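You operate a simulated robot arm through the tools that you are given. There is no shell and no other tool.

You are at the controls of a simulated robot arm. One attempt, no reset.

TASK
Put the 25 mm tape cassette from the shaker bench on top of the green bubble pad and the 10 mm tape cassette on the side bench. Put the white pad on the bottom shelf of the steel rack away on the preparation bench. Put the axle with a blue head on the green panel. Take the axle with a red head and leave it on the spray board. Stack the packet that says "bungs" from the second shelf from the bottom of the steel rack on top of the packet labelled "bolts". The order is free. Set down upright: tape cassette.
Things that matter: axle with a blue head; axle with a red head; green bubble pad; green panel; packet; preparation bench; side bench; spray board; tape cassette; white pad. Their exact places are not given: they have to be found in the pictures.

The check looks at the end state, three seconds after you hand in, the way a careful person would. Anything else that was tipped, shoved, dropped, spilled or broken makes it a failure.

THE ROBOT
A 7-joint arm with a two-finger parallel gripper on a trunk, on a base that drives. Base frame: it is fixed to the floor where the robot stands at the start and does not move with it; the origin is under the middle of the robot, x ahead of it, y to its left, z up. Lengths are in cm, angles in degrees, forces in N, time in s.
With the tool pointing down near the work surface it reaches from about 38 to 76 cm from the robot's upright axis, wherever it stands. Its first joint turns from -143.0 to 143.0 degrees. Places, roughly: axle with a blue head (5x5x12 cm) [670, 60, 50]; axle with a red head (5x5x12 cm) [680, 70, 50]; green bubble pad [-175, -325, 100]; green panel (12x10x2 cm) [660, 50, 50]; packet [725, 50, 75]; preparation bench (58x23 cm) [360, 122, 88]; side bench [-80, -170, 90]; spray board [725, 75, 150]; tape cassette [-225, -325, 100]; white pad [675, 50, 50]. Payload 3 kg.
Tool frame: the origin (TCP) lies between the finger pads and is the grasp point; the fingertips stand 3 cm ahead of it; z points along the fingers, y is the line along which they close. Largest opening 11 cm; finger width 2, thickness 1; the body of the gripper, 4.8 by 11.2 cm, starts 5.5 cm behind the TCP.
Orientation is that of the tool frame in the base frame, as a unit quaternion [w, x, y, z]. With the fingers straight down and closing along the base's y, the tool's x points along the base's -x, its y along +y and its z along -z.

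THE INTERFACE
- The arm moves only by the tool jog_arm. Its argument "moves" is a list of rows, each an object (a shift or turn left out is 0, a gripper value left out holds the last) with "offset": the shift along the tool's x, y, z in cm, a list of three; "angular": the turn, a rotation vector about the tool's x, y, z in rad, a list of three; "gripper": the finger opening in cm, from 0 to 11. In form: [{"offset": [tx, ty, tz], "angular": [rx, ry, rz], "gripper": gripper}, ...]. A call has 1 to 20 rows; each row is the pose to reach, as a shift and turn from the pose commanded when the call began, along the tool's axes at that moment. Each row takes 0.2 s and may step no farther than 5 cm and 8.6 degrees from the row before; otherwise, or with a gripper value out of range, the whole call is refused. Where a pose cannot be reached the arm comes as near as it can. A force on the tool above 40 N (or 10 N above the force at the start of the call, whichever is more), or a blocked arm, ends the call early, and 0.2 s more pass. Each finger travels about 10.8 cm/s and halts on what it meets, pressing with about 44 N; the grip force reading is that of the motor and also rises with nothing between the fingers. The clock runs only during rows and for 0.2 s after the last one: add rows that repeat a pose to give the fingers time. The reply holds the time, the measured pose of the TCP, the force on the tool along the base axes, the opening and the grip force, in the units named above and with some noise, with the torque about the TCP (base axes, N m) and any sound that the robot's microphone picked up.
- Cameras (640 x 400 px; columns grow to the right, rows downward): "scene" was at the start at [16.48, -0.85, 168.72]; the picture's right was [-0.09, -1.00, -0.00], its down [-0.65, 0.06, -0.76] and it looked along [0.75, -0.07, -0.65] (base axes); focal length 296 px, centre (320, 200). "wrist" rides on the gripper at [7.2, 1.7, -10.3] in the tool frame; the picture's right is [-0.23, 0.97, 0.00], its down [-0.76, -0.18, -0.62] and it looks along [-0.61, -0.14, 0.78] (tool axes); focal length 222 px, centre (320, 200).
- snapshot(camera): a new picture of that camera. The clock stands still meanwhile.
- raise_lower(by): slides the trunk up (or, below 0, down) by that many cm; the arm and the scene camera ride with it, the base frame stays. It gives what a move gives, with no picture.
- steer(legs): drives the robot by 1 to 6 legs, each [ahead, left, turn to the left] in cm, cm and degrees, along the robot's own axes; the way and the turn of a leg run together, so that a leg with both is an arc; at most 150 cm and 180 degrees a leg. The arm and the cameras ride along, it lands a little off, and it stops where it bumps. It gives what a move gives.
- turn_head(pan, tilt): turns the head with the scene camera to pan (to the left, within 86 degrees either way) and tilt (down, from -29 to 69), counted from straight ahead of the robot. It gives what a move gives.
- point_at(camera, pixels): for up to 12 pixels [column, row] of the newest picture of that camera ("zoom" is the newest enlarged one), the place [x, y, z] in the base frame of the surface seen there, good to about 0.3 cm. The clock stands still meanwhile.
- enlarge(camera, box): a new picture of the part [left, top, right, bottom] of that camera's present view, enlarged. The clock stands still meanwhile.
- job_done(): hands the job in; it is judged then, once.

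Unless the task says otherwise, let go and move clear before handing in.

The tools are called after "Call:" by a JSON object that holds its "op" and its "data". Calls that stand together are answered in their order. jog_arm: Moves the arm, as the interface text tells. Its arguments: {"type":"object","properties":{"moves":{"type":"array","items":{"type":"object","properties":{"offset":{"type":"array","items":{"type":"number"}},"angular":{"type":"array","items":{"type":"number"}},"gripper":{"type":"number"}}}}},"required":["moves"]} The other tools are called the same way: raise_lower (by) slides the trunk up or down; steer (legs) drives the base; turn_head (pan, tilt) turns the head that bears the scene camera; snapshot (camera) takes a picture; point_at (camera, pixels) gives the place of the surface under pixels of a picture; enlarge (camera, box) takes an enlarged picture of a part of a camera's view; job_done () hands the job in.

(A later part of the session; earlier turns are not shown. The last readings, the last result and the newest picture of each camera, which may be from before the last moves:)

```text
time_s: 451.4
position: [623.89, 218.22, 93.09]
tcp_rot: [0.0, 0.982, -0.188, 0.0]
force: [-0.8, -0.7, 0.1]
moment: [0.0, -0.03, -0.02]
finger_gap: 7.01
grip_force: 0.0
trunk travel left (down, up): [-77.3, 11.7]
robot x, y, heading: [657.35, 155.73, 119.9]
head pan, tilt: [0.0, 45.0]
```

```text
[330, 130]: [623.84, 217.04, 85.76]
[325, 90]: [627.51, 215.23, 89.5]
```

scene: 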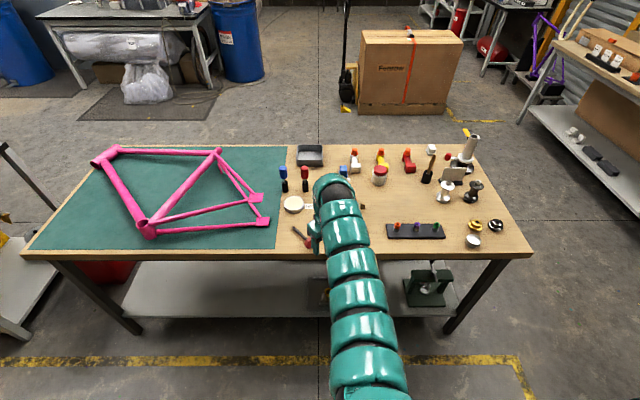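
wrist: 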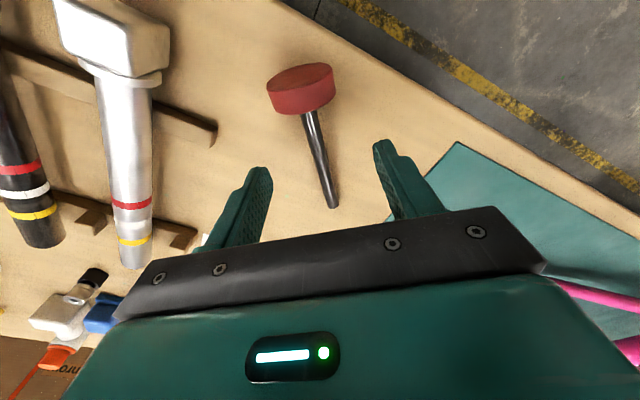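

Call:
{"op": "raise_lower", "data": {"by": -3.5}}

Call:
{"op": "jog_arm", "data": {"moves": [{"offset": [0, 0, 0.15], "gripper": 5}, {"offset": [0, 0, 0.3], "gripper": 5}]}}

Call:
{"op": "snapshot", "data": {"camera": "wrist"}}

```text
time_s: 452.1
position: [623.84, 218.21, 89.68]
tcp_rot: [0.0, 0.982, -0.189, 0.0]
force: [0.4, 0.2, -0.2]
moment: [0.02, 0.02, -0.03]
finger_gap: 7.0
grip_force: 0.1
trunk travel left (down, up): [-73.8, 15.2]
robot x, y, heading: [657.39, 155.56, 119.7]
head pan, tilt: [0.0, 45.0]
```

```text
time_s: 452.7
position: [623.84, 218.23, 89.22]
tcp_rot: [0.0, 0.982, -0.189, 0.0]
force: [-0.2, 0.0, -0.9]
moment: [-0.03, 0.01, -0.01]
finger_gap: 5.04
grip_force: 0.2
trunk travel left (down, up): [-73.8, 15.2]
robot x, y, heading: [657.26, 155.88, 119.7]
head pan, tilt: [0.0, 45.0]
```

```text
taken
```

wrist: 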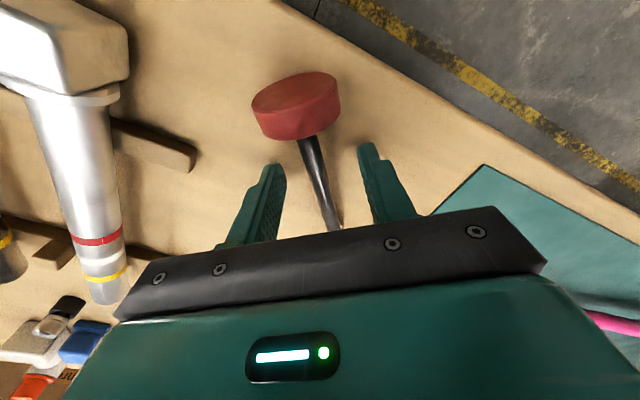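

Call:
{"op": "jog_arm", "data": {"moves": [{"gripper": 4}, {"gripper": 3}, {"gripper": 2}, {"gripper": 1.2}, {"gripper": 0.5}, {"gripper": 0.5}]}}

Call:
{"op": "snapshot", "data": {"camera": "wrist"}}

```text
time_s: 454.1
position: [623.87, 218.19, 89.29]
tcp_rot: [0.0, 0.982, -0.187, 0.0]
force: [1.0, 1.0, 1.8]
moment: [0.04, -0.03, 0.17]
finger_gap: 0.67
grip_force: 10.2
trunk travel left (down, up): [-73.8, 15.2]
robot x, y, heading: [657.59, 155.98, 119.6]
head pan, tilt: [0.0, 45.0]
```

```text
taken
```

wrist: 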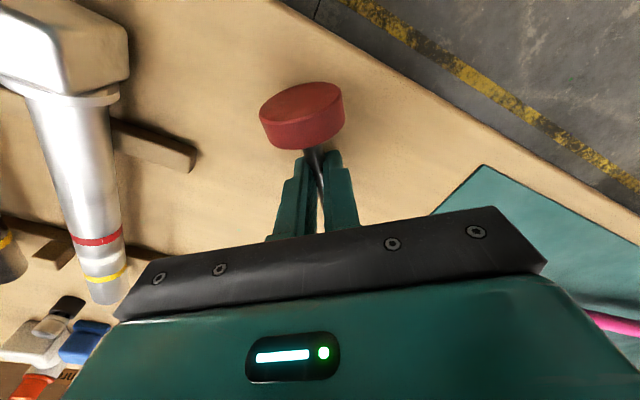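

Gap 0.67 with low force: the tips pinch the rod's top again. The rod is higher near the head, so open and shift 2.9 cm toward the head.

Call:
{"op": "jog_arm", "data": {"moves": [{"gripper": 2}, {"gripper": 4}, {"gripper": 5}, {"offset": [1.0, 0, 0], "gripper": 5}, {"offset": [2.0, 0, 0.1], "gripper": 5}, {"offset": [2.8, 0, 0.2], "gripper": 5}]}}

Call:
{"op": "snapshot", "data": {"camera": "wrist"}}

Call:
{"op": "enlarge", "data": {"camera": "scene", "box": [260, 190, 380, 280]}}

```text
time_s: 455.5
position: [626.38, 217.07, 89.21]
tcp_rot: [0.0, 0.982, -0.187, 0.0]
force: [0.3, -0.3, 0.2]
moment: [0.02, 0.04, 0.03]
finger_gap: 5.01
grip_force: 0.0
trunk travel left (down, up): [-73.8, 15.2]
robot x, y, heading: [657.2, 156.0, 119.9]
head pan, tilt: [0.0, 45.0]
```

```text
taken
```

wrist: 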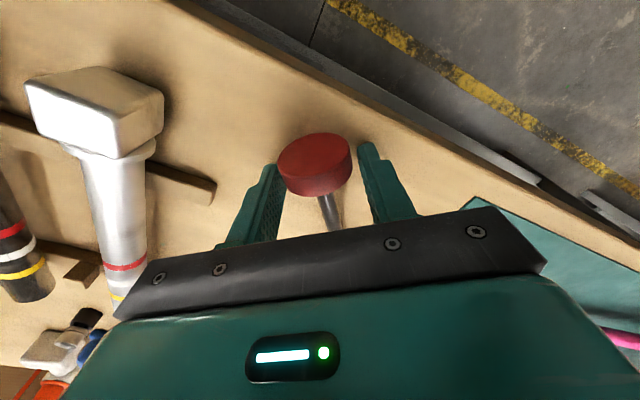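

```text
4.44 times, centred on (320, 235) of scene
```

zoom: 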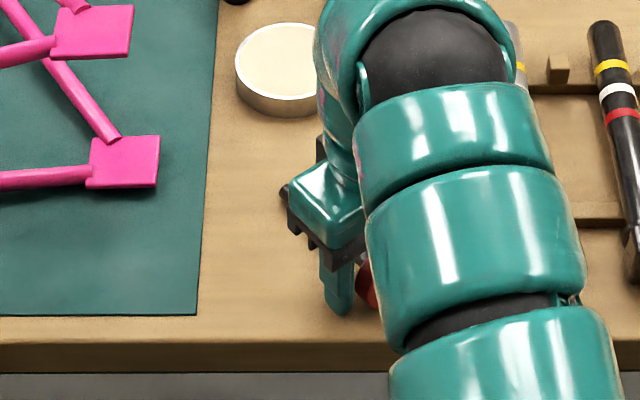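

Check where the head is relative to the tips now.

Call:
{"op": "point_at", "data": {"camera": "wrist", "pixels": [[315, 150], [318, 170], [325, 185], [330, 205], [335, 222], [290, 165], [345, 160], [318, 190]]}}

```text
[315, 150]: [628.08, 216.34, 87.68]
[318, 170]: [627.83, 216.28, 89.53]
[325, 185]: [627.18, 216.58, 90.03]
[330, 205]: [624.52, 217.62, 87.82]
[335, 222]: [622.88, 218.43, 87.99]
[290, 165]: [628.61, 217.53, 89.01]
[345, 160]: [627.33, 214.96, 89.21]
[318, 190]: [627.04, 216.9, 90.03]
```

Head centre is at (627.5,216.5), so back off 1.0 cm along the rod and close.

Call:
{"op": "jog_arm", "data": {"moves": [{"offset": [-1.0, 0, 0], "gripper": 5}, {"offset": [-1.0, 0, 0.1], "gripper": 3.5}, {"offset": [-1.0, 0, 0.1], "gripper": 2.4}, {"offset": [-1.0, 0, 0.1], "gripper": 1.5}, {"offset": [-1.0, 0, 0.1], "gripper": 0.5}, {"offset": [-1.0, 0, 0.1], "gripper": 0.5}]}}

Call:
{"op": "snapshot", "data": {"camera": "wrist"}}

```text
time_s: 456.9
position: [625.48, 217.45, 88.92]
tcp_rot: [0.0, 0.982, -0.188, 0.0]
force: [-0.4, -0.6, -0.1]
moment: [0.01, -0.01, -0.18]
finger_gap: 0.65
grip_force: 9.8
trunk travel left (down, up): [-73.8, 15.2]
robot x, y, heading: [657.12, 155.65, 119.9]
head pan, tilt: [0.0, 45.0]
```

```text
taken
```

wrist: 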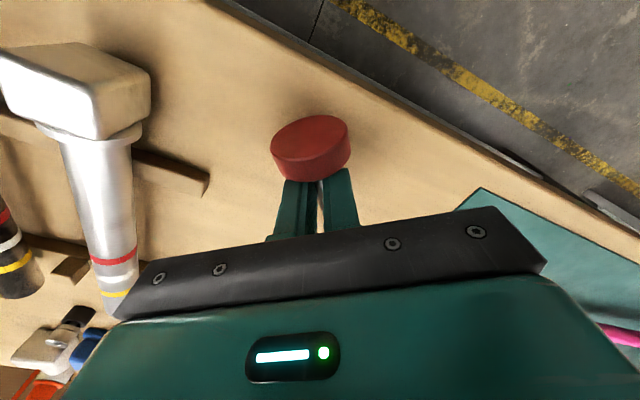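

Call:
{"op": "enlarge", "data": {"camera": "wrist", "box": [240, 100, 400, 250]}}

Call:
{"op": "enlarge", "data": {"camera": "scene", "box": [280, 200, 380, 275]}}

```text
2.67 times, centred on (320, 175) of wrist
```

zoom: 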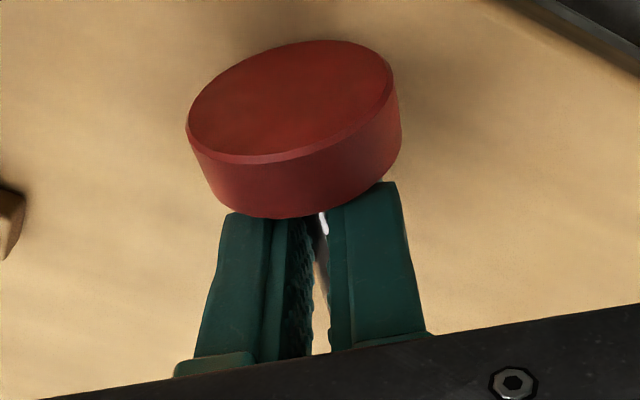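

```text
5.33 times, centred on (330, 238) of scene
```

zoom: 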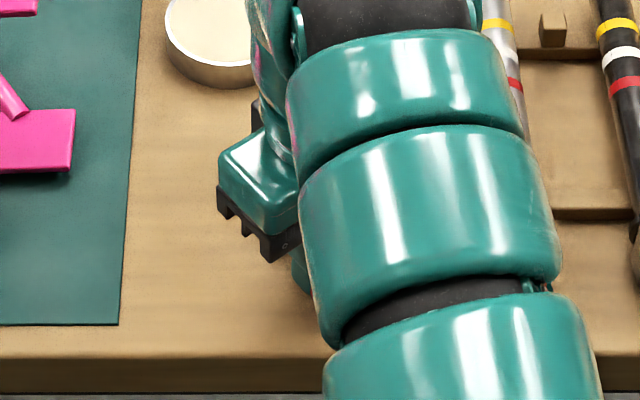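

Call:
{"op": "point_at", "data": {"camera": "zoom", "pixels": [[325, 240], [330, 300], [320, 260], [150, 60], [300, 300]]}}

Call:
{"op": "enlarge", "data": {"camera": "wrist", "box": [290, 160, 350, 235]}}

Call:
{"op": "point_at", "data": {"camera": "zoom", "pixels": [[325, 120], [330, 200], [335, 300], [320, 160]]}}

```text
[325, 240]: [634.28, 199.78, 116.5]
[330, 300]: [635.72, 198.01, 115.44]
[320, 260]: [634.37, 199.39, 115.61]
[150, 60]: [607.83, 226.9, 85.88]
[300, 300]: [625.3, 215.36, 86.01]
```

```text
5.33 times, centred on (320, 198) of wrist
```

zoom: 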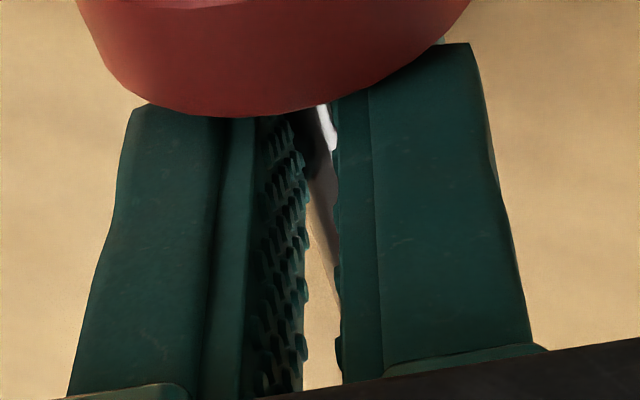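

```text
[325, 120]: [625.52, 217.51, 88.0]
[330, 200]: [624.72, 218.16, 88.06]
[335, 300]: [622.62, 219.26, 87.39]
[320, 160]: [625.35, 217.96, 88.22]
```

The rod is between the pads (top z≈88). Command full closing (0) for more grip force.

Call:
{"op": "jog_arm", "data": {"moves": [{"gripper": 0}, {"gripper": 0}, {"gripper": 0}]}}

```text
time_s: 457.7
position: [625.48, 217.43, 88.99]
tcp_rot: [0.0, 0.982, -0.187, 0.0]
force: [-0.7, -0.4, -0.5]
moment: [0.02, -0.02, 0.01]
finger_gap: 0.73
grip_force: 44.6
trunk travel left (down, up): [-73.8, 15.2]
robot x, y, heading: [657.14, 155.63, 120.0]
head pan, tilt: [0.0, 45.0]
```

Now 44 N at 0.73 cm — the red rod is simply thinner. Lift 2 cm and check.

Call:
{"op": "raise_lower", "data": {"by": 2}}

Call:
{"op": "snapshot", "data": {"camera": "wrist"}}

```text
time_s: 458.4
position: [625.64, 217.52, 90.99]
tcp_rot: [0.0, 0.982, -0.188, 0.0]
force: [0.3, -0.6, 0.3]
moment: [0.0, 0.03, -0.01]
finger_gap: 1.08
grip_force: 43.2
trunk travel left (down, up): [-75.8, 13.2]
robot x, y, heading: [657.25, 156.1, 119.8]
head pan, tilt: [0.0, 45.0]
```

```text
taken
```

wrist: 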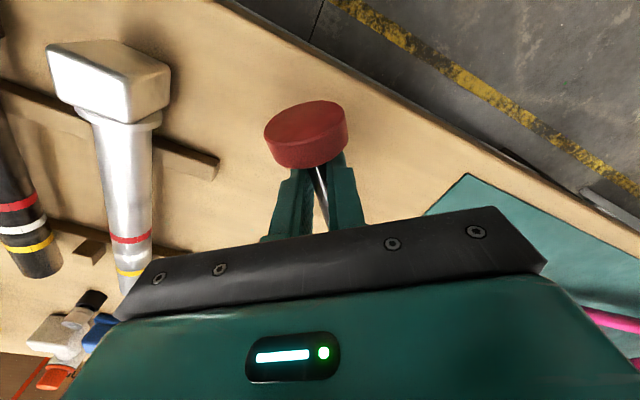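

Axle lifted. Raise to the top, then turn right 180° to face the rack.

Call:
{"op": "raise_lower", "data": {"by": 13}}

Call:
{"op": "steer", "data": {"legs": [[10, 0, 0], [0, 0, -180]]}}

Call:
{"op": "snapshot", "data": {"camera": "wrist"}}

Call:
{"op": "snapshot", "data": {"camera": "scene"}}

```text
time_s: 460.0
position: [625.58, 217.5, 103.95]
tcp_rot: [0.0, 0.982, -0.187, 0.0]
force: [-0.2, -0.7, -1.1]
moment: [-0.02, -0.01, -0.03]
finger_gap: 1.09
grip_force: 44.2
trunk travel left (down, up): [-88.8, 0.2]
robot x, y, heading: [657.27, 156.0, 119.9]
head pan, tilt: [0.0, 45.0]
```

```text
time_s: 468.5
position: [682.91, 102.02, 103.92]
tcp_rot: [0.0, 0.198, 0.98, 0.0]
force: [-0.6, -0.6, -0.6]
moment: [0.01, -0.02, 0.0]
finger_gap: 1.07
grip_force: 44.2
trunk travel left (down, up): [-88.8, 0.2]
robot x, y, heading: [652.6, 164.1, -61.1]
head pan, tilt: [0.0, 45.0]
```

```text
taken
```

wrist: 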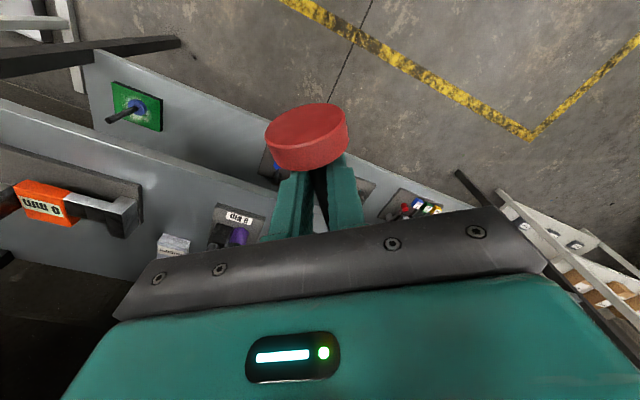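

```text
taken
```

scene: 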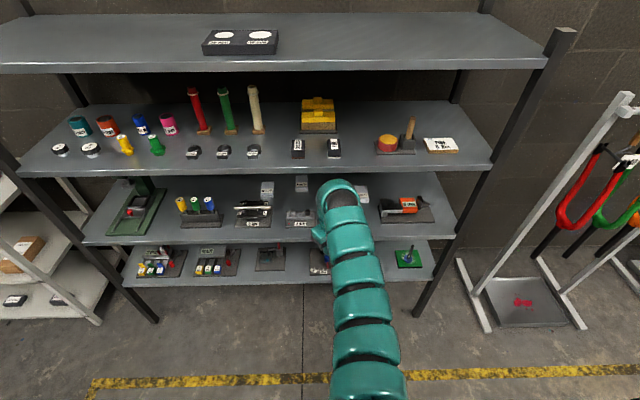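

Holding. I need free space to lift and level the arm, so slide left past the rack end and back off.

Call:
{"op": "steer", "data": {"legs": [[0, 148, 1], [-40, 0, 0]]}}

Call:
{"op": "jog_arm", "data": {"moves": [{"angular": [0, 0, 0.14]}, {"angular": [0, 0, 0.28]}, {"angular": [0, 0, 0.42]}, {"angular": [0, 0, 0.56]}, {"angular": [0, 0, 0.66]}]}}

Call:
{"op": "snapshot", "data": {"camera": "wrist"}}

```text
time_s: 478.0
position: [793.84, 210.68, 103.93]
tcp_rot: [0.001, 0.182, 0.983, 0.0]
force: [0.9, 0.5, -0.5]
moment: [0.04, -0.05, -0.02]
finger_gap: 1.11
grip_force: 44.4
trunk travel left (down, up): [-88.8, 0.2]
robot x, y, heading: [761.26, 271.92, -59.5]
head pan, tilt: [0.0, 45.0]
```

```text
time_s: 479.2
position: [793.96, 210.47, 104.02]
tcp_rot: [-0.001, 0.493, 0.87, 0.0]
force: [-1.5, -0.3, -1.3]
moment: [-0.01, -0.03, -0.03]
finger_gap: 1.07
grip_force: 43.6
trunk travel left (down, up): [-88.8, 0.2]
robot x, y, heading: [761.3, 271.91, -59.5]
head pan, tilt: [0.0, 45.0]
```

```text
taken
```

wrist: 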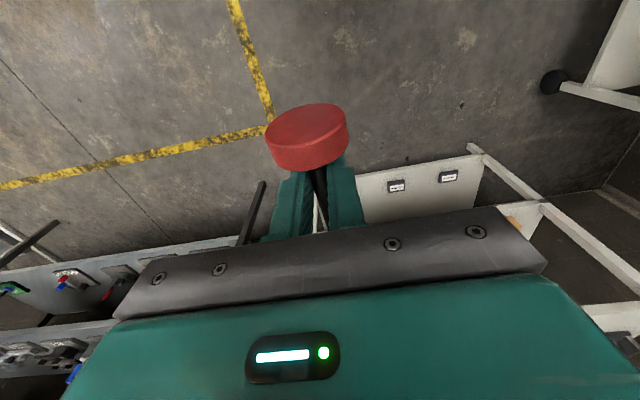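

Now pitch the tool up toward horizontal while moving outward and upward.

Call:
{"op": "jog_arm", "data": {"moves": [{"offset": [-1.5, 0, -2], "angular": [0, -0.1, 0]}, {"offset": [-3, 0, -4], "angular": [0, -0.2, 0]}, {"offset": [-4.5, 0, -6], "angular": [0, -0.3, 0]}, {"offset": [-6, 0, -9], "angular": [0, -0.4, 0]}, {"offset": [-8, 0, -12], "angular": [0, -0.5, 0]}, {"offset": [-10, 0, -15], "angular": [0, -0.6, 0]}, {"offset": [-12, 0, -19], "angular": [0, -0.7, 0]}, {"offset": [-14, 0, -23], "angular": [0, -0.8, 0]}, {"offset": [-16, 0, -27], "angular": [0, -0.9, 0]}, {"offset": [-18, 0, -31], "angular": [0, -1.0, 0]}, {"offset": [-19, 0, -35], "angular": [0, -1.1, 0]}, {"offset": [-20, 0, -39], "angular": [0, -1.2, 0]}]}}

Call:
{"op": "snapshot", "data": {"camera": "scene"}}

Call:
{"op": "snapshot", "data": {"camera": "wrist"}}

```text
time_s: 481.8
position: [803.74, 193.62, 142.98]
tcp_rot: [0.493, 0.403, 0.72, -0.276]
force: [0.6, 0.0, -0.4]
moment: [0.0, 0.03, 0.02]
finger_gap: 1.09
grip_force: 43.7
out of reach, approached as far as the arm can: row 12
trunk travel left (down, up): [-88.8, 0.2]
robot x, y, heading: [761.53, 271.9, -59.5]
head pan, tilt: [0.0, 45.0]
```

```text
taken
```

scene: 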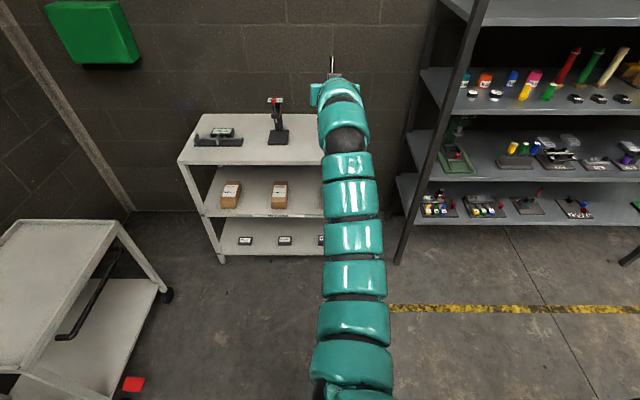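

```text
taken
```

wrist: 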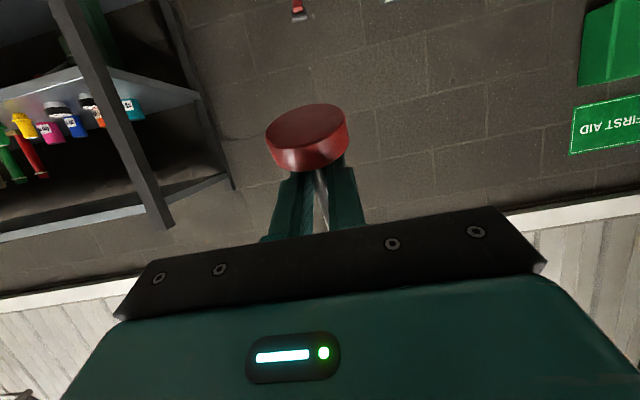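

The axle is nearly upright and z=143. Continue up 18 cm with a little more pitch.

Call:
{"op": "jog_arm", "data": {"moves": [{"offset": [-3.9, 0, -1], "angular": [0, -0.07, 0]}, {"offset": [-7.8, 0, -2], "angular": [0, -0.14, 0]}, {"offset": [-11.7, 0, -3], "angular": [0, -0.21, 0]}, {"offset": [-15.6, 0, -4], "angular": [0, -0.28, 0]}, {"offset": [-18.5, 0, -4.7], "angular": [0, -0.33, 0]}]}}

Call:
{"op": "turn_head", "data": {"pan": 0, "tilt": 20}}

Call:
{"op": "snapshot", "data": {"camera": "scene"}}

```text
time_s: 483.0
position: [801.39, 191.94, 155.05]
tcp_rot: [0.603, 0.355, 0.628, -0.34]
force: [0.1, 0.0, -1.2]
moment: [0.03, 0.03, 0.04]
finger_gap: 1.1
grip_force: 44.3
out of reach, approached as far as the arm can: row 1, 2, 3, 4, 5
trunk travel left (down, up): [-88.8, 0.2]
robot x, y, heading: [761.71, 271.76, -59.5]
head pan, tilt: [0.0, 45.0]
```

```text
time_s: 483.9
position: [801.32, 192.16, 155.04]
tcp_rot: [0.604, 0.354, 0.628, -0.34]
force: [-0.1, 0.6, -1.2]
moment: [0.01, 0.01, -0.01]
finger_gap: 1.13
grip_force: 44.0
trunk travel left (down, up): [-88.8, 0.2]
robot x, y, heading: [761.57, 271.69, -59.6]
head pan, tilt: [0.0, 20.0]
```

```text
taken
```

scene: 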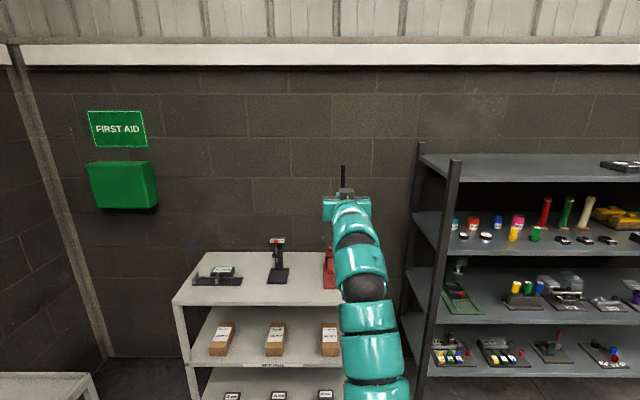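

z=155 and level. Need about 3 cm more; try up and slightly inward.

Call:
{"op": "jog_arm", "data": {"moves": [{"offset": [-2, 0, -1], "angular": [0, -0.05, 0]}, {"offset": [-4, 0, -2], "angular": [0, -0.1, 0]}, {"offset": [-6, 0, -3], "angular": [0, -0.15, 0]}]}}

Call:
{"op": "snapshot", "data": {"camera": "wrist"}}

```text
time_s: 484.7
position: [799.81, 194.37, 161.41]
tcp_rot: [0.65, 0.327, 0.58, -0.366]
force: [-0.4, -0.5, -0.1]
moment: [0.05, 0.01, 0.02]
finger_gap: 1.09
grip_force: 43.9
trunk travel left (down, up): [-88.8, 0.2]
robot x, y, heading: [761.41, 271.73, -59.4]
head pan, tilt: [0.0, 20.0]
```

```text
taken
```

wrist: 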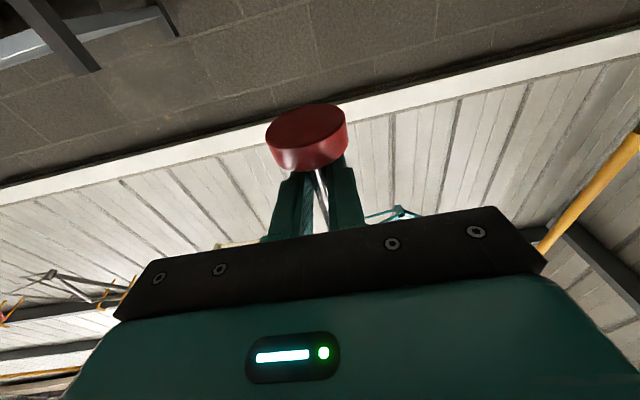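

z=161, tool ~6° up. Check the axle's verticality in the scene view.

Call:
{"op": "enlarge", "data": {"camera": "scene", "box": [290, 110, 410, 230]}}

Call:
{"op": "snapshot", "data": {"camera": "scene"}}

```text
3.33 times, centred on (350, 170) of scene
```

zoom: 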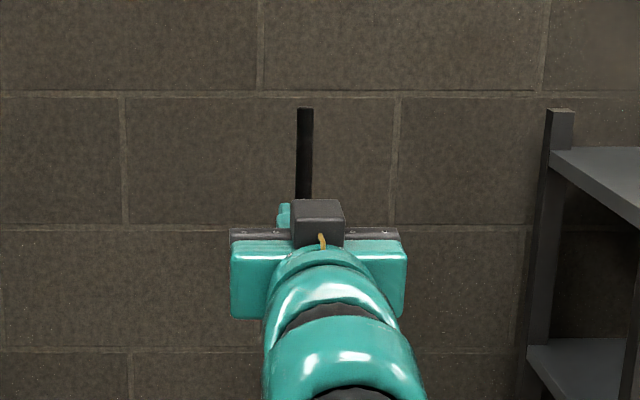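

```text
taken
```

scene: 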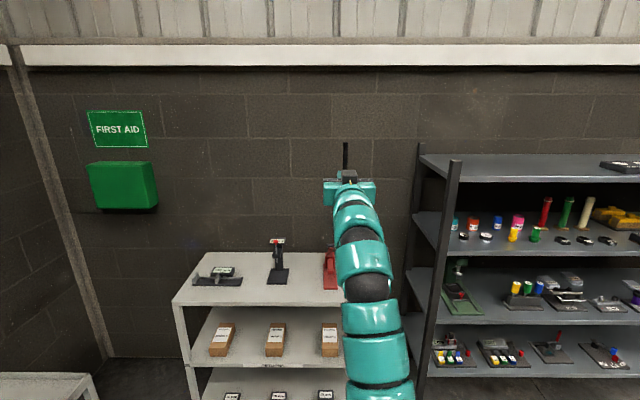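

The axle looks vertical. Measure the head's underside from the wrist camera.

Call:
{"op": "snapshot", "data": {"camera": "wrist"}}

Call:
{"op": "point_at", "data": {"camera": "wrist", "pixels": [[305, 125], [280, 130], [335, 115], [310, 140], [305, 108], [300, 160], [335, 150], [318, 175]]}}

```text
taken
```

wrist: 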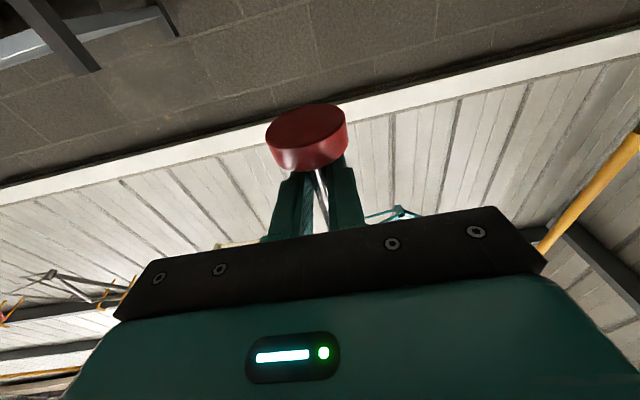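

```text
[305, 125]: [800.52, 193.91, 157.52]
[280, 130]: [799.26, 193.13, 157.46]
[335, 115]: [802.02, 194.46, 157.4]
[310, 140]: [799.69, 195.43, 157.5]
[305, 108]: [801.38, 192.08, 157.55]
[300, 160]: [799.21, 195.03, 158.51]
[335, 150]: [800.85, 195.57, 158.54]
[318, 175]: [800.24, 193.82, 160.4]
```

Head underside is level at z=157.5, 0.9 cm ahead of the TCP. Drive forward 25, slide right in front of the board, and re-measure.

Call:
{"op": "steer", "data": {"legs": [[25, 0, -0.5], [0, -124, 0]]}}

Call:
{"op": "turn_head", "data": {"pan": 0, "tilt": 20}}

Call:
{"op": "snapshot", "data": {"camera": "scene"}}

Call:
{"op": "snapshot", "data": {"camera": "wrist"}}

```text
time_s: 492.3
position: [703.85, 110.62, 161.22]
tcp_rot: [0.646, 0.332, 0.58, -0.37]
force: [-0.6, -0.1, -0.4]
moment: [0.03, 0.0, 0.01]
finger_gap: 1.09
grip_force: 44.2
trunk travel left (down, up): [-88.8, 0.2]
robot x, y, heading: [666.34, 188.44, -60.4]
head pan, tilt: [0.0, 20.0]
```

```text
time_s: 492.9
position: [703.79, 110.78, 161.25]
tcp_rot: [0.646, 0.332, 0.58, -0.37]
force: [0.9, -0.6, -0.2]
moment: [-0.02, -0.01, -0.01]
finger_gap: 1.09
grip_force: 44.0
trunk travel left (down, up): [-88.8, 0.2]
robot x, y, heading: [666.51, 188.82, -60.2]
head pan, tilt: [0.0, 20.0]
```

```text
taken
```

scene: 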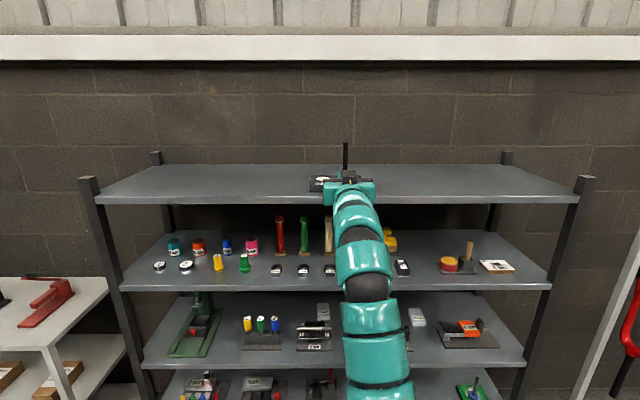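

```text
taken
```

wrist: 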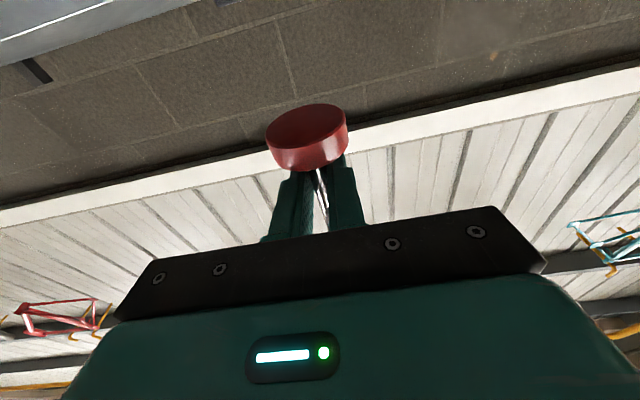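

Axle centre is at u=665.2, in line with the board. Drive forward 20 cm and check.

Call:
{"op": "steer", "data": {"legs": [[20, 0, 0]]}}

Call:
{"op": "snapshot", "data": {"camera": "wrist"}}

Call:
{"op": "enlarge", "data": {"camera": "scene", "box": [260, 120, 440, 230]}}

```text
time_s: 494.5
position: [713.75, 93.12, 161.14]
tcp_rot: [0.647, 0.331, 0.579, -0.369]
force: [0.5, -0.5, -1.4]
moment: [0.0, -0.02, -0.01]
finger_gap: 1.11
grip_force: 43.7
trunk travel left (down, up): [-88.8, 0.2]
robot x, y, heading: [676.3, 170.91, -60.4]
head pan, tilt: [0.0, 20.0]
```

```text
taken
```

wrist: 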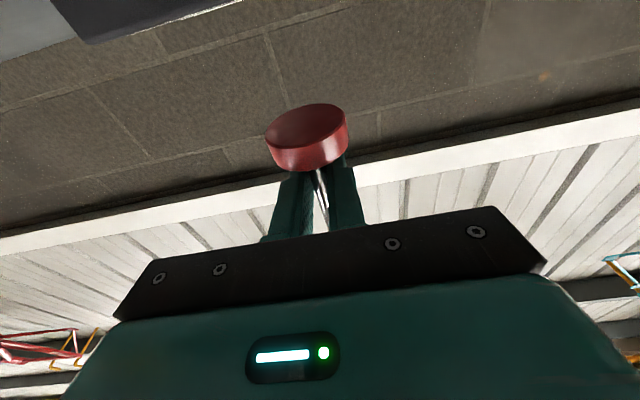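

```text
3.56 times, centred on (350, 175) of scene
```

zoom: 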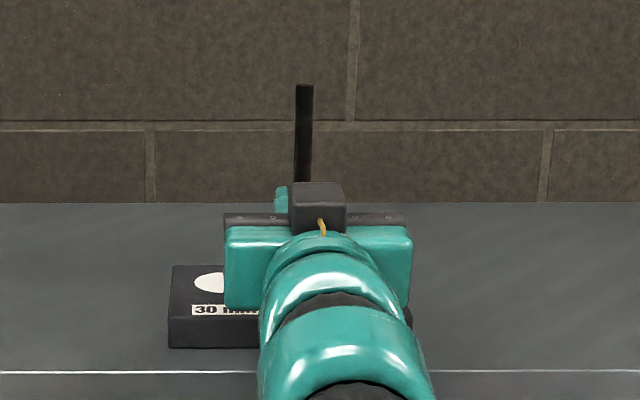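

Call:
{"op": "steer", "data": {"legs": [[5.8, 0, 0]]}}

Call:
{"op": "snapshot", "data": {"camera": "wrist"}}

Call:
{"op": "enlarge", "data": {"camera": "scene", "box": [260, 120, 440, 230]}}

```text
time_s: 495.5
position: [716.53, 87.99, 160.99]
tcp_rot: [0.646, 0.332, 0.58, -0.37]
force: [-0.1, -1.0, -0.7]
moment: [-0.05, 0.0, 0.01]
finger_gap: 1.07
grip_force: 44.0
trunk travel left (down, up): [-88.8, 0.2]
robot x, y, heading: [678.99, 166.41, -60.5]
head pan, tilt: [0.0, 20.0]
```

```text
taken
```

wrist: 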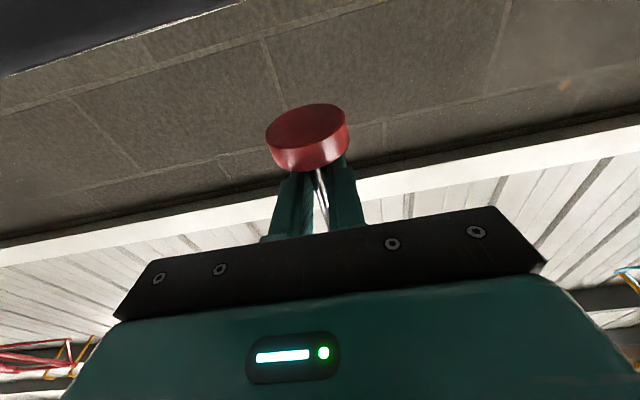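

```text
3.56 times, centred on (350, 175) of scene
```

zoom: 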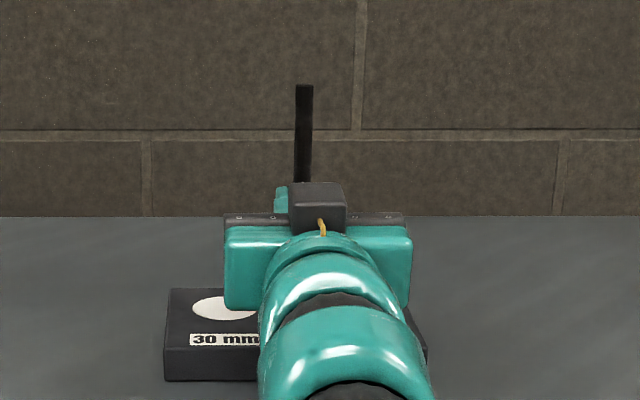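

Before lowering, check the clearance of the wrist camera block against the shelf edge.

Call:
{"op": "point_at", "data": {"camera": "zoom", "pixels": [[318, 205], [300, 195], [340, 225], [303, 120], [260, 270], [390, 270], [200, 310], [60, 300]]}}

```text
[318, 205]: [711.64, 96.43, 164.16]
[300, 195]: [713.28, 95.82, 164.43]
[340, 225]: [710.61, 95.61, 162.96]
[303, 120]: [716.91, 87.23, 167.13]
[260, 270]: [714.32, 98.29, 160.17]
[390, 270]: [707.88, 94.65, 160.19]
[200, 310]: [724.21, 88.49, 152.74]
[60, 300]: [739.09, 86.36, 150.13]
```

To keep the lower camera clear of the shelf edge, level the tool (6° down) and pull back 0.6 cm.

Call:
{"op": "jog_arm", "data": {"moves": [{"offset": [0, 0, -0.3], "angular": [0, 0.06, 0]}, {"offset": [0, 0, -0.6], "angular": [0, 0.1, 0]}]}}

Call:
{"op": "raise_lower", "data": {"by": -3}}

Call:
{"op": "snapshot", "data": {"camera": "wrist"}}

Call:
{"op": "point_at", "data": {"camera": "wrist", "pixels": [[305, 125], [280, 130], [335, 115], [310, 140], [305, 108]]}}

```text
time_s: 496.1
position: [716.15, 87.04, 159.12]
tcp_rot: [0.631, 0.342, 0.596, -0.361]
force: [0.2, 0.5, -1.1]
moment: [0.02, 0.01, -0.02]
finger_gap: 1.09
grip_force: 44.4
out of reach, approached as far as the arm can: row 1, 2
trunk travel left (down, up): [-88.8, 0.2]
robot x, y, heading: [679.05, 166.44, -60.6]
head pan, tilt: [0.0, 20.0]
```

```text
time_s: 496.9
position: [715.99, 87.14, 156.41]
tcp_rot: [0.631, 0.342, 0.594, -0.363]
force: [2.6, -4.4, 7.1]
moment: [-0.35, -0.22, -0.02]
finger_gap: 1.08
grip_force: 43.8
trunk travel left (down, up): [-85.8, 3.2]
robot x, y, heading: [679.0, 166.36, -60.3]
head pan, tilt: [0.0, 20.0]
```

```text
taken
```

wrist: 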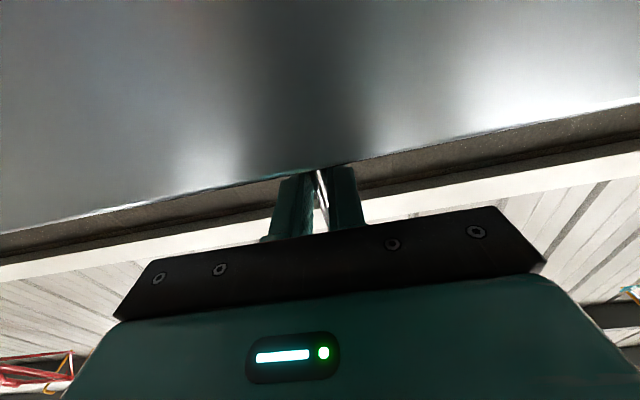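

```text
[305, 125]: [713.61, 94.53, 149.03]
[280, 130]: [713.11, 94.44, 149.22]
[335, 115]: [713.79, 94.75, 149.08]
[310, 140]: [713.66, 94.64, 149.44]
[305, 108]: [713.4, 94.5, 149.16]
```

Contact with the board (7 N) at the expected height. Relieve a touch and open slowly.

Call:
{"op": "raise_lower", "data": {"by": 0.15}}

Call:
{"op": "jog_arm", "data": {"moves": [{"gripper": 1.3}, {"gripper": 1.8}, {"gripper": 2.6}, {"gripper": 3.6}, {"gripper": 5}, {"gripper": 6.5}]}}

Call:
{"op": "enlarge", "data": {"camera": "scene", "box": [260, 120, 440, 230]}}

Call:
{"op": "snapshot", "data": {"camera": "wrist"}}

```text
time_s: 497.4
position: [716.06, 87.27, 156.3]
tcp_rot: [0.632, 0.341, 0.596, -0.361]
force: [-1.1, -0.6, -0.3]
moment: [-0.04, 0.04, -0.03]
finger_gap: 1.08
grip_force: 43.9
trunk travel left (down, up): [-85.9, 3.1]
robot x, y, heading: [679.07, 166.39, -60.5]
head pan, tilt: [0.0, 20.0]
```

```text
time_s: 498.8
position: [716.07, 87.34, 156.4]
tcp_rot: [0.63, 0.343, 0.594, -0.363]
force: [-1.5, 0.3, -0.8]
moment: [-0.04, 0.02, -0.05]
finger_gap: 6.5
grip_force: 0.2
trunk travel left (down, up): [-85.9, 3.1]
robot x, y, heading: [679.13, 165.9, -60.5]
head pan, tilt: [0.0, 20.0]
```

```text
3.56 times, centred on (350, 175) of scene
```

zoom: 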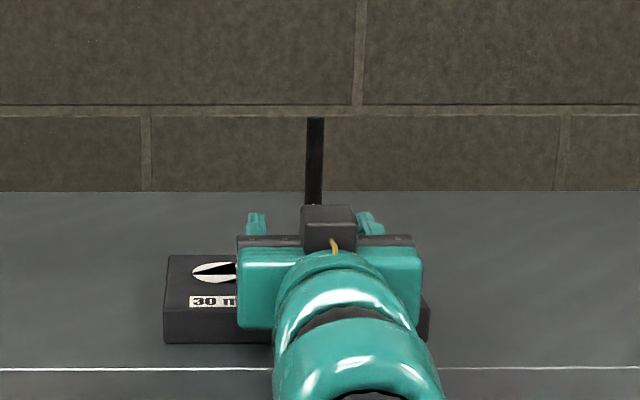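

```text
taken
```

wrist: 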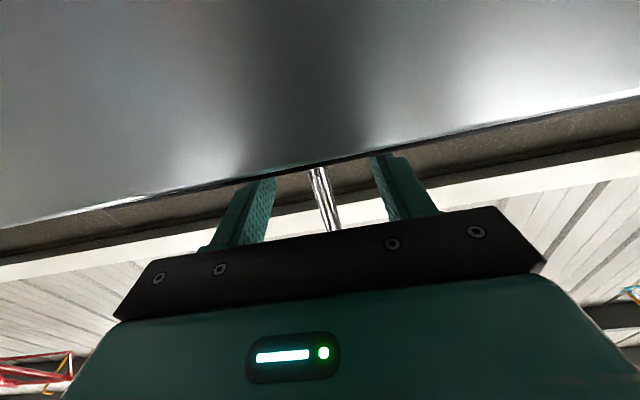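

The axle stands on its own. Back straight off.

Call:
{"op": "steer", "data": {"legs": [[-5, 0, 0], [-20, 0, 0]]}}

Call:
{"op": "snapshot", "data": {"camera": "scene"}}

Call:
{"op": "enlarge", "data": {"camera": "scene", "box": [260, 120, 440, 230]}}

```text
time_s: 500.9
position: [703.64, 109.09, 156.5]
tcp_rot: [0.631, 0.342, 0.594, -0.363]
force: [0.0, -0.2, -0.1]
moment: [0.03, 0.0, -0.02]
finger_gap: 6.48
grip_force: 0.0
trunk travel left (down, up): [-85.9, 3.1]
robot x, y, heading: [666.48, 188.16, -60.4]
head pan, tilt: [0.0, 20.0]
```

```text
taken
```

scene: 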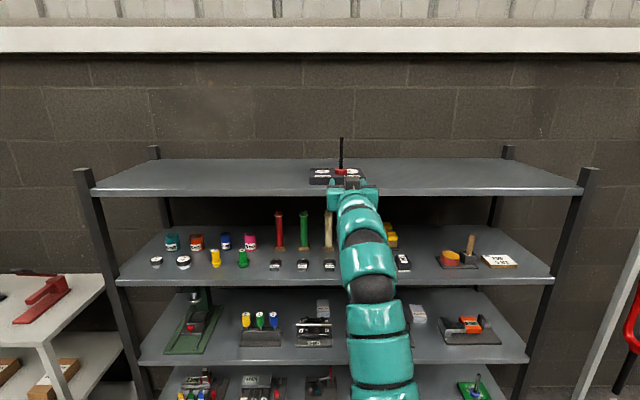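

```text
3.56 times, centred on (350, 175) of scene
```

zoom: 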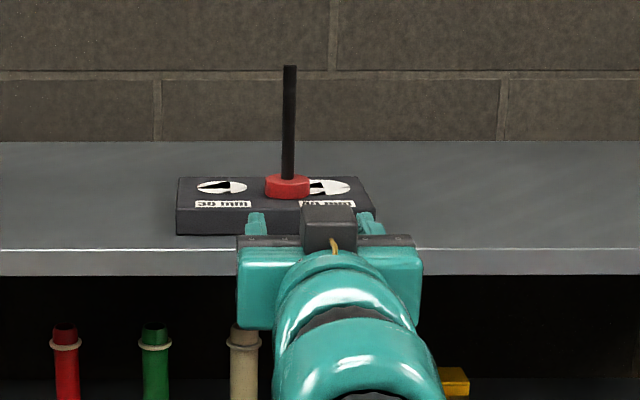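

Red axle stands on the spray board. Last: the bungs packet. I'll roll the gripper 180° (camera up) for working inside the second shelf.

Call:
{"op": "jog_arm", "data": {"moves": [{"angular": [0, 0, 0.14]}, {"angular": [0, 0, 0.28]}, {"angular": [0, 0, 0.42]}, {"angular": [0, 0, 0.56]}, {"angular": [0, 0, 0.7]}, {"angular": [0, 0, 0.84]}, {"angular": [0, 0, 0.98]}, {"angular": [0, 0, 1.12]}, {"angular": [0, 0, 1.26]}, {"angular": [0, 0, 1.4]}, {"angular": [0, 0, 1.54]}]}}

Call:
{"op": "jog_arm", "data": {"moves": [{"angular": [0, 0, 0.14]}, {"angular": [0, 0, 0.28]}, {"angular": [0, 0, 0.42]}, {"angular": [0, 0, 0.56]}, {"angular": [0, 0, 0.7]}, {"angular": [0, 0, 0.84]}, {"angular": [0, 0, 0.98]}, {"angular": [0, 0, 1.12]}, {"angular": [0, 0, 1.26]}, {"angular": [0, 0, 1.4]}, {"angular": [0, 0, 1.54]}]}}

Call:
{"op": "snapshot", "data": {"camera": "wrist"}}

```text
time_s: 503.3
position: [703.64, 108.98, 156.47]
tcp_rot: [0.705, 0.66, 0.189, 0.181]
force: [0.3, 0.1, 0.4]
moment: [-0.02, 0.01, 0.0]
finger_gap: 6.49
grip_force: 0.1
trunk travel left (down, up): [-85.9, 3.1]
robot x, y, heading: [666.71, 188.22, -60.3]
head pan, tilt: [0.0, 20.0]
```

```text
time_s: 505.7
position: [702.26, 105.91, 154.43]
tcp_rot: [0.379, 0.61, -0.305, 0.626]
force: [-0.6, 0.6, 0.8]
moment: [0.02, 0.02, 0.02]
finger_gap: 6.49
grip_force: 0.1
out of reach, approached as far as the arm can: row 10, 11
trunk travel left (down, up): [-85.9, 3.1]
robot x, y, heading: [666.65, 187.98, -60.5]
head pan, tilt: [0.0, 20.0]
```

```text
taken
```

wrist: 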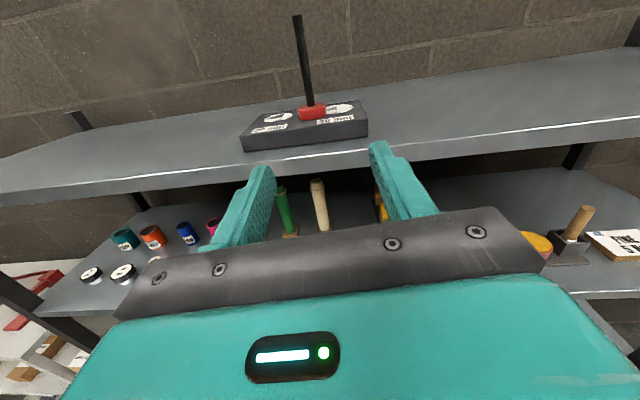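

Camera is up now and the red axle is confirmed standing on the board. Pitch the tool down ~30° and lower the arm 14 cm.

Call:
{"op": "jog_arm", "data": {"moves": [{"offset": [-2.5, -0.2, -0.2], "angular": [0, -0.1, 0]}, {"offset": [-5, -0.4, -0.35], "angular": [0, -0.2, 0]}, {"offset": [-7.5, -0.6, -0.5], "angular": [0, -0.3, 0]}, {"offset": [-10, -0.8, -0.7], "angular": [0, -0.4, 0]}, {"offset": [-12.5, -1, -0.9], "angular": [0, -0.5, 0]}, {"offset": [-15, -1.2, -1], "angular": [0, -0.6, 0]}]}}

Call:
{"op": "raise_lower", "data": {"by": -40}}

Call:
{"op": "turn_head", "data": {"pan": 0, "tilt": 30}}

Call:
{"op": "snapshot", "data": {"camera": "scene"}}

Call:
{"op": "snapshot", "data": {"camera": "wrist"}}

```text
time_s: 507.1
position: [702.54, 104.87, 141.46]
tcp_rot: [0.31, 0.721, -0.372, 0.496]
force: [0.0, -0.3, 0.1]
moment: [-0.02, 0.0, 0.01]
finger_gap: 6.5
grip_force: 0.0
out of reach, approached as far as the arm can: row 1, 2, 3, 4, 5, 6
trunk travel left (down, up): [-85.9, 3.1]
robot x, y, heading: [666.59, 188.1, -60.5]
head pan, tilt: [0.0, 20.0]
```

```text
time_s: 510.9
position: [702.85, 104.88, 101.5]
tcp_rot: [0.309, 0.721, -0.372, 0.496]
force: [-0.4, -0.4, -0.3]
moment: [0.02, 0.0, 0.0]
finger_gap: 6.49
grip_force: 0.1
trunk travel left (down, up): [-45.9, 43.1]
robot x, y, heading: [666.55, 188.04, -60.4]
head pan, tilt: [0.0, 20.0]
```

```text
time_s: 511.6
position: [702.66, 104.92, 101.44]
tcp_rot: [0.309, 0.721, -0.371, 0.496]
force: [0.9, -0.3, 1.0]
moment: [0.0, 0.03, -0.01]
finger_gap: 6.52
grip_force: 0.0
trunk travel left (down, up): [-45.9, 43.1]
robot x, y, heading: [666.77, 187.76, -60.4]
head pan, tilt: [0.0, 30.0]
```

```text
taken
```

scene: 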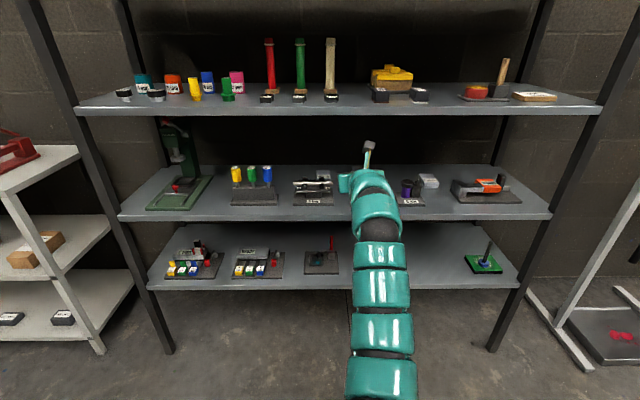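

```text
taken
```

wrist: 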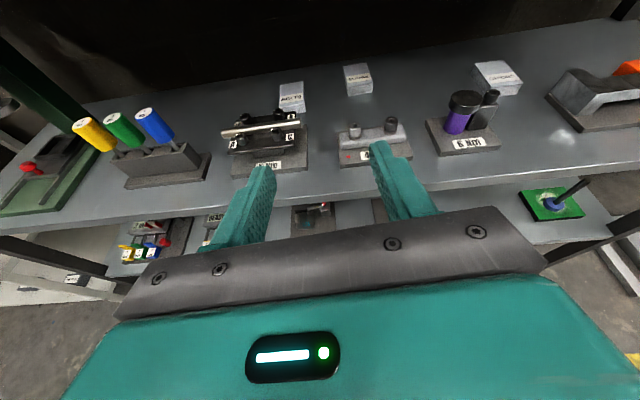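

Pitch down a further ~12°, lower the arm 10 cm and level the roll.

Call:
{"op": "jog_arm", "data": {"moves": [{"offset": [-2.3, -0.2, 0.8], "angular": [0, -0.06, 0.02]}, {"offset": [-4.7, -0.4, 1.6], "angular": [0, -0.12, 0.04]}, {"offset": [-7.1, -0.6, 2.4], "angular": [0, -0.18, 0.06]}, {"offset": [-9.5, -0.8, 3.1], "angular": [0, -0.23, 0.08]}, {"offset": [-9.5, -0.8, 3.1], "angular": [0, -0.23, 0.08]}]}}

Call:
{"op": "snapshot", "data": {"camera": "wrist"}}

```text
time_s: 512.8
position: [702.5, 104.94, 90.12]
tcp_rot: [0.243, 0.762, -0.424, 0.425]
force: [0.3, -0.5, 0.0]
moment: [0.02, -0.01, 0.01]
finger_gap: 6.49
grip_force: 0.1
out of reach, approached as far as the arm can: row 2, 3, 4, 5
trunk travel left (down, up): [-45.9, 43.1]
robot x, y, heading: [666.72, 188.0, -60.4]
head pan, tilt: [0.0, 30.0]
```

```text
taken
```

wrist: 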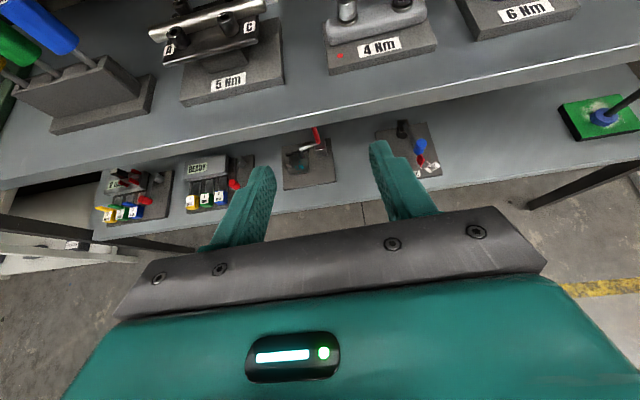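

Tool at 31° and level. Raise the trunk 13 cm to view the packets with the wrist camera.

Call:
{"op": "raise_lower", "data": {"by": 12}}

Call:
{"op": "snapshot", "data": {"camera": "wrist"}}

Call:
{"op": "enlarge", "data": {"camera": "wrist", "box": [200, 0, 440, 130]}}

```text
time_s: 514.3
position: [702.46, 104.91, 102.08]
tcp_rot: [0.244, 0.761, -0.425, 0.425]
force: [0.2, 0.4, 0.0]
moment: [0.0, -0.02, -0.04]
finger_gap: 6.48
grip_force: 0.1
trunk travel left (down, up): [-57.9, 31.1]
robot x, y, heading: [666.54, 188.07, -60.5]
head pan, tilt: [0.0, 30.0]
```

```text
taken
```

wrist: 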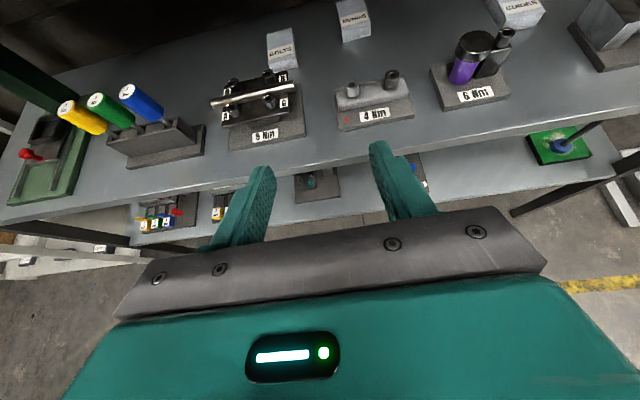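

```text
2.67 times, centred on (320, 65) of wrist
```

zoom: 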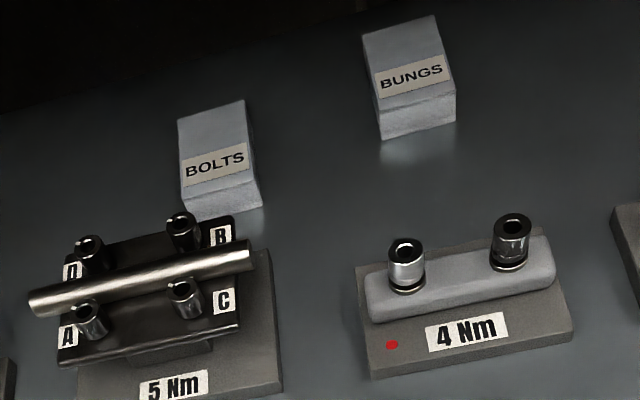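

Call:
{"op": "point_at", "data": {"camera": "zoom", "pixels": [[180, 118], [242, 104], [257, 185], [188, 203], [215, 150], [365, 38], [432, 20], [454, 90], [380, 112], [408, 70], [262, 205], [182, 225]]}}

Call:
{"op": "point_at", "data": {"camera": "zoom", "pixels": [[382, 138], [455, 120], [404, 245], [513, 220], [180, 222], [245, 245], [50, 300], [85, 245], [180, 290], [225, 215], [240, 330], [560, 280]]}}

```text
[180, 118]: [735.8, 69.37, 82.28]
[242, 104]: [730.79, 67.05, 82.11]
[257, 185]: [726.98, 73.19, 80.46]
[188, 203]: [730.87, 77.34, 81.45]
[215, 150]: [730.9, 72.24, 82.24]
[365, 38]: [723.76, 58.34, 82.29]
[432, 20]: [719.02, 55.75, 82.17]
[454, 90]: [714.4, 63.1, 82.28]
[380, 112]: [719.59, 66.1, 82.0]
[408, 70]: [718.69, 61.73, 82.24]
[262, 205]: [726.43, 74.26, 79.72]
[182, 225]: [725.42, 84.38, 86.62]
```

```text
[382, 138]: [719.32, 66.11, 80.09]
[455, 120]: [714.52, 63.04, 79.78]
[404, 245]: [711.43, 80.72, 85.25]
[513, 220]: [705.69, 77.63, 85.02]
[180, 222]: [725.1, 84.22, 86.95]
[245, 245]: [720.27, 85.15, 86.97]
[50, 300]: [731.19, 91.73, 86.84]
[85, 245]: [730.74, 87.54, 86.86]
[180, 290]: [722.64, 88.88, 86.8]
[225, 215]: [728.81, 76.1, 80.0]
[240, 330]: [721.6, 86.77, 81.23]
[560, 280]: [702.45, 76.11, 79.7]
```

Bungs centre (719.2,60.8), bolts centre ≈(731.2,71.9), both aligned at -59°. Lower to z≈88.5, open to 8.5 cm, slide right 7 and drive in 30 cm, over the 4 Nm jig's knobs (z 85).

Call:
{"op": "jog_arm", "data": {"moves": [{"gripper": 8.5}]}}

Call:
{"op": "raise_lower", "data": {"by": -13.3}}

Call:
{"op": "steer", "data": {"legs": [[0, -7.2, 0], [18, 0, 0]]}}

Call:
{"op": "snapshot", "data": {"camera": "wrist"}}

```text
time_s: 514.7
position: [702.45, 104.89, 102.1]
tcp_rot: [0.243, 0.762, -0.425, 0.424]
force: [0.3, 0.2, -0.6]
moment: [0.0, 0.01, -0.01]
finger_gap: 8.51
grip_force: 0.1
trunk travel left (down, up): [-57.9, 31.1]
robot x, y, heading: [666.58, 188.0, -60.4]
head pan, tilt: [0.0, 30.0]
```

```text
time_s: 516.4
position: [702.46, 104.93, 88.83]
tcp_rot: [0.244, 0.761, -0.425, 0.426]
force: [0.2, -0.1, -0.3]
moment: [0.02, 0.01, 0.01]
finger_gap: 8.51
grip_force: 0.0
trunk travel left (down, up): [-44.6, 44.4]
robot x, y, heading: [666.54, 188.07, -60.4]
head pan, tilt: [0.0, 30.0]
```

```text
time_s: 518.5
position: [705.33, 85.53, 88.72]
tcp_rot: [0.244, 0.761, -0.425, 0.425]
force: [0.7, -0.7, 0.2]
moment: [-0.03, -0.04, 0.02]
finger_gap: 8.51
grip_force: 0.0
trunk travel left (down, up): [-44.6, 44.4]
robot x, y, heading: [669.38, 168.96, -60.4]
head pan, tilt: [0.0, 30.0]
```

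```text
taken
```

wrist: 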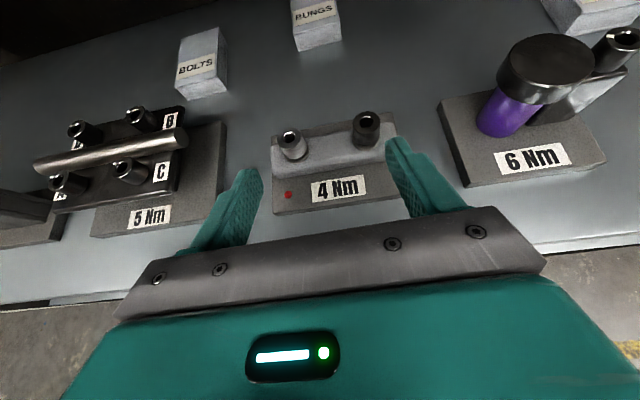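

Check the 6 Nm jig's tall cap position relative to my path.

Call:
{"op": "point_at", "data": {"camera": "wrist", "pixels": [[545, 60], [505, 60], [590, 80], [615, 40], [370, 118], [290, 140], [185, 140], [300, 10], [335, 40], [298, 45]]}}

```text
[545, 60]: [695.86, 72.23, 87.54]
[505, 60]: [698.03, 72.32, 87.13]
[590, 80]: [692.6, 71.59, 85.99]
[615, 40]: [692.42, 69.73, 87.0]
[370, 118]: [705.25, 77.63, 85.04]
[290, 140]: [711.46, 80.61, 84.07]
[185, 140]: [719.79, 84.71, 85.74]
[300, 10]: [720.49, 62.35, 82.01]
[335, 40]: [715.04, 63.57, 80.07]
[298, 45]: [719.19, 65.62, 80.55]
```

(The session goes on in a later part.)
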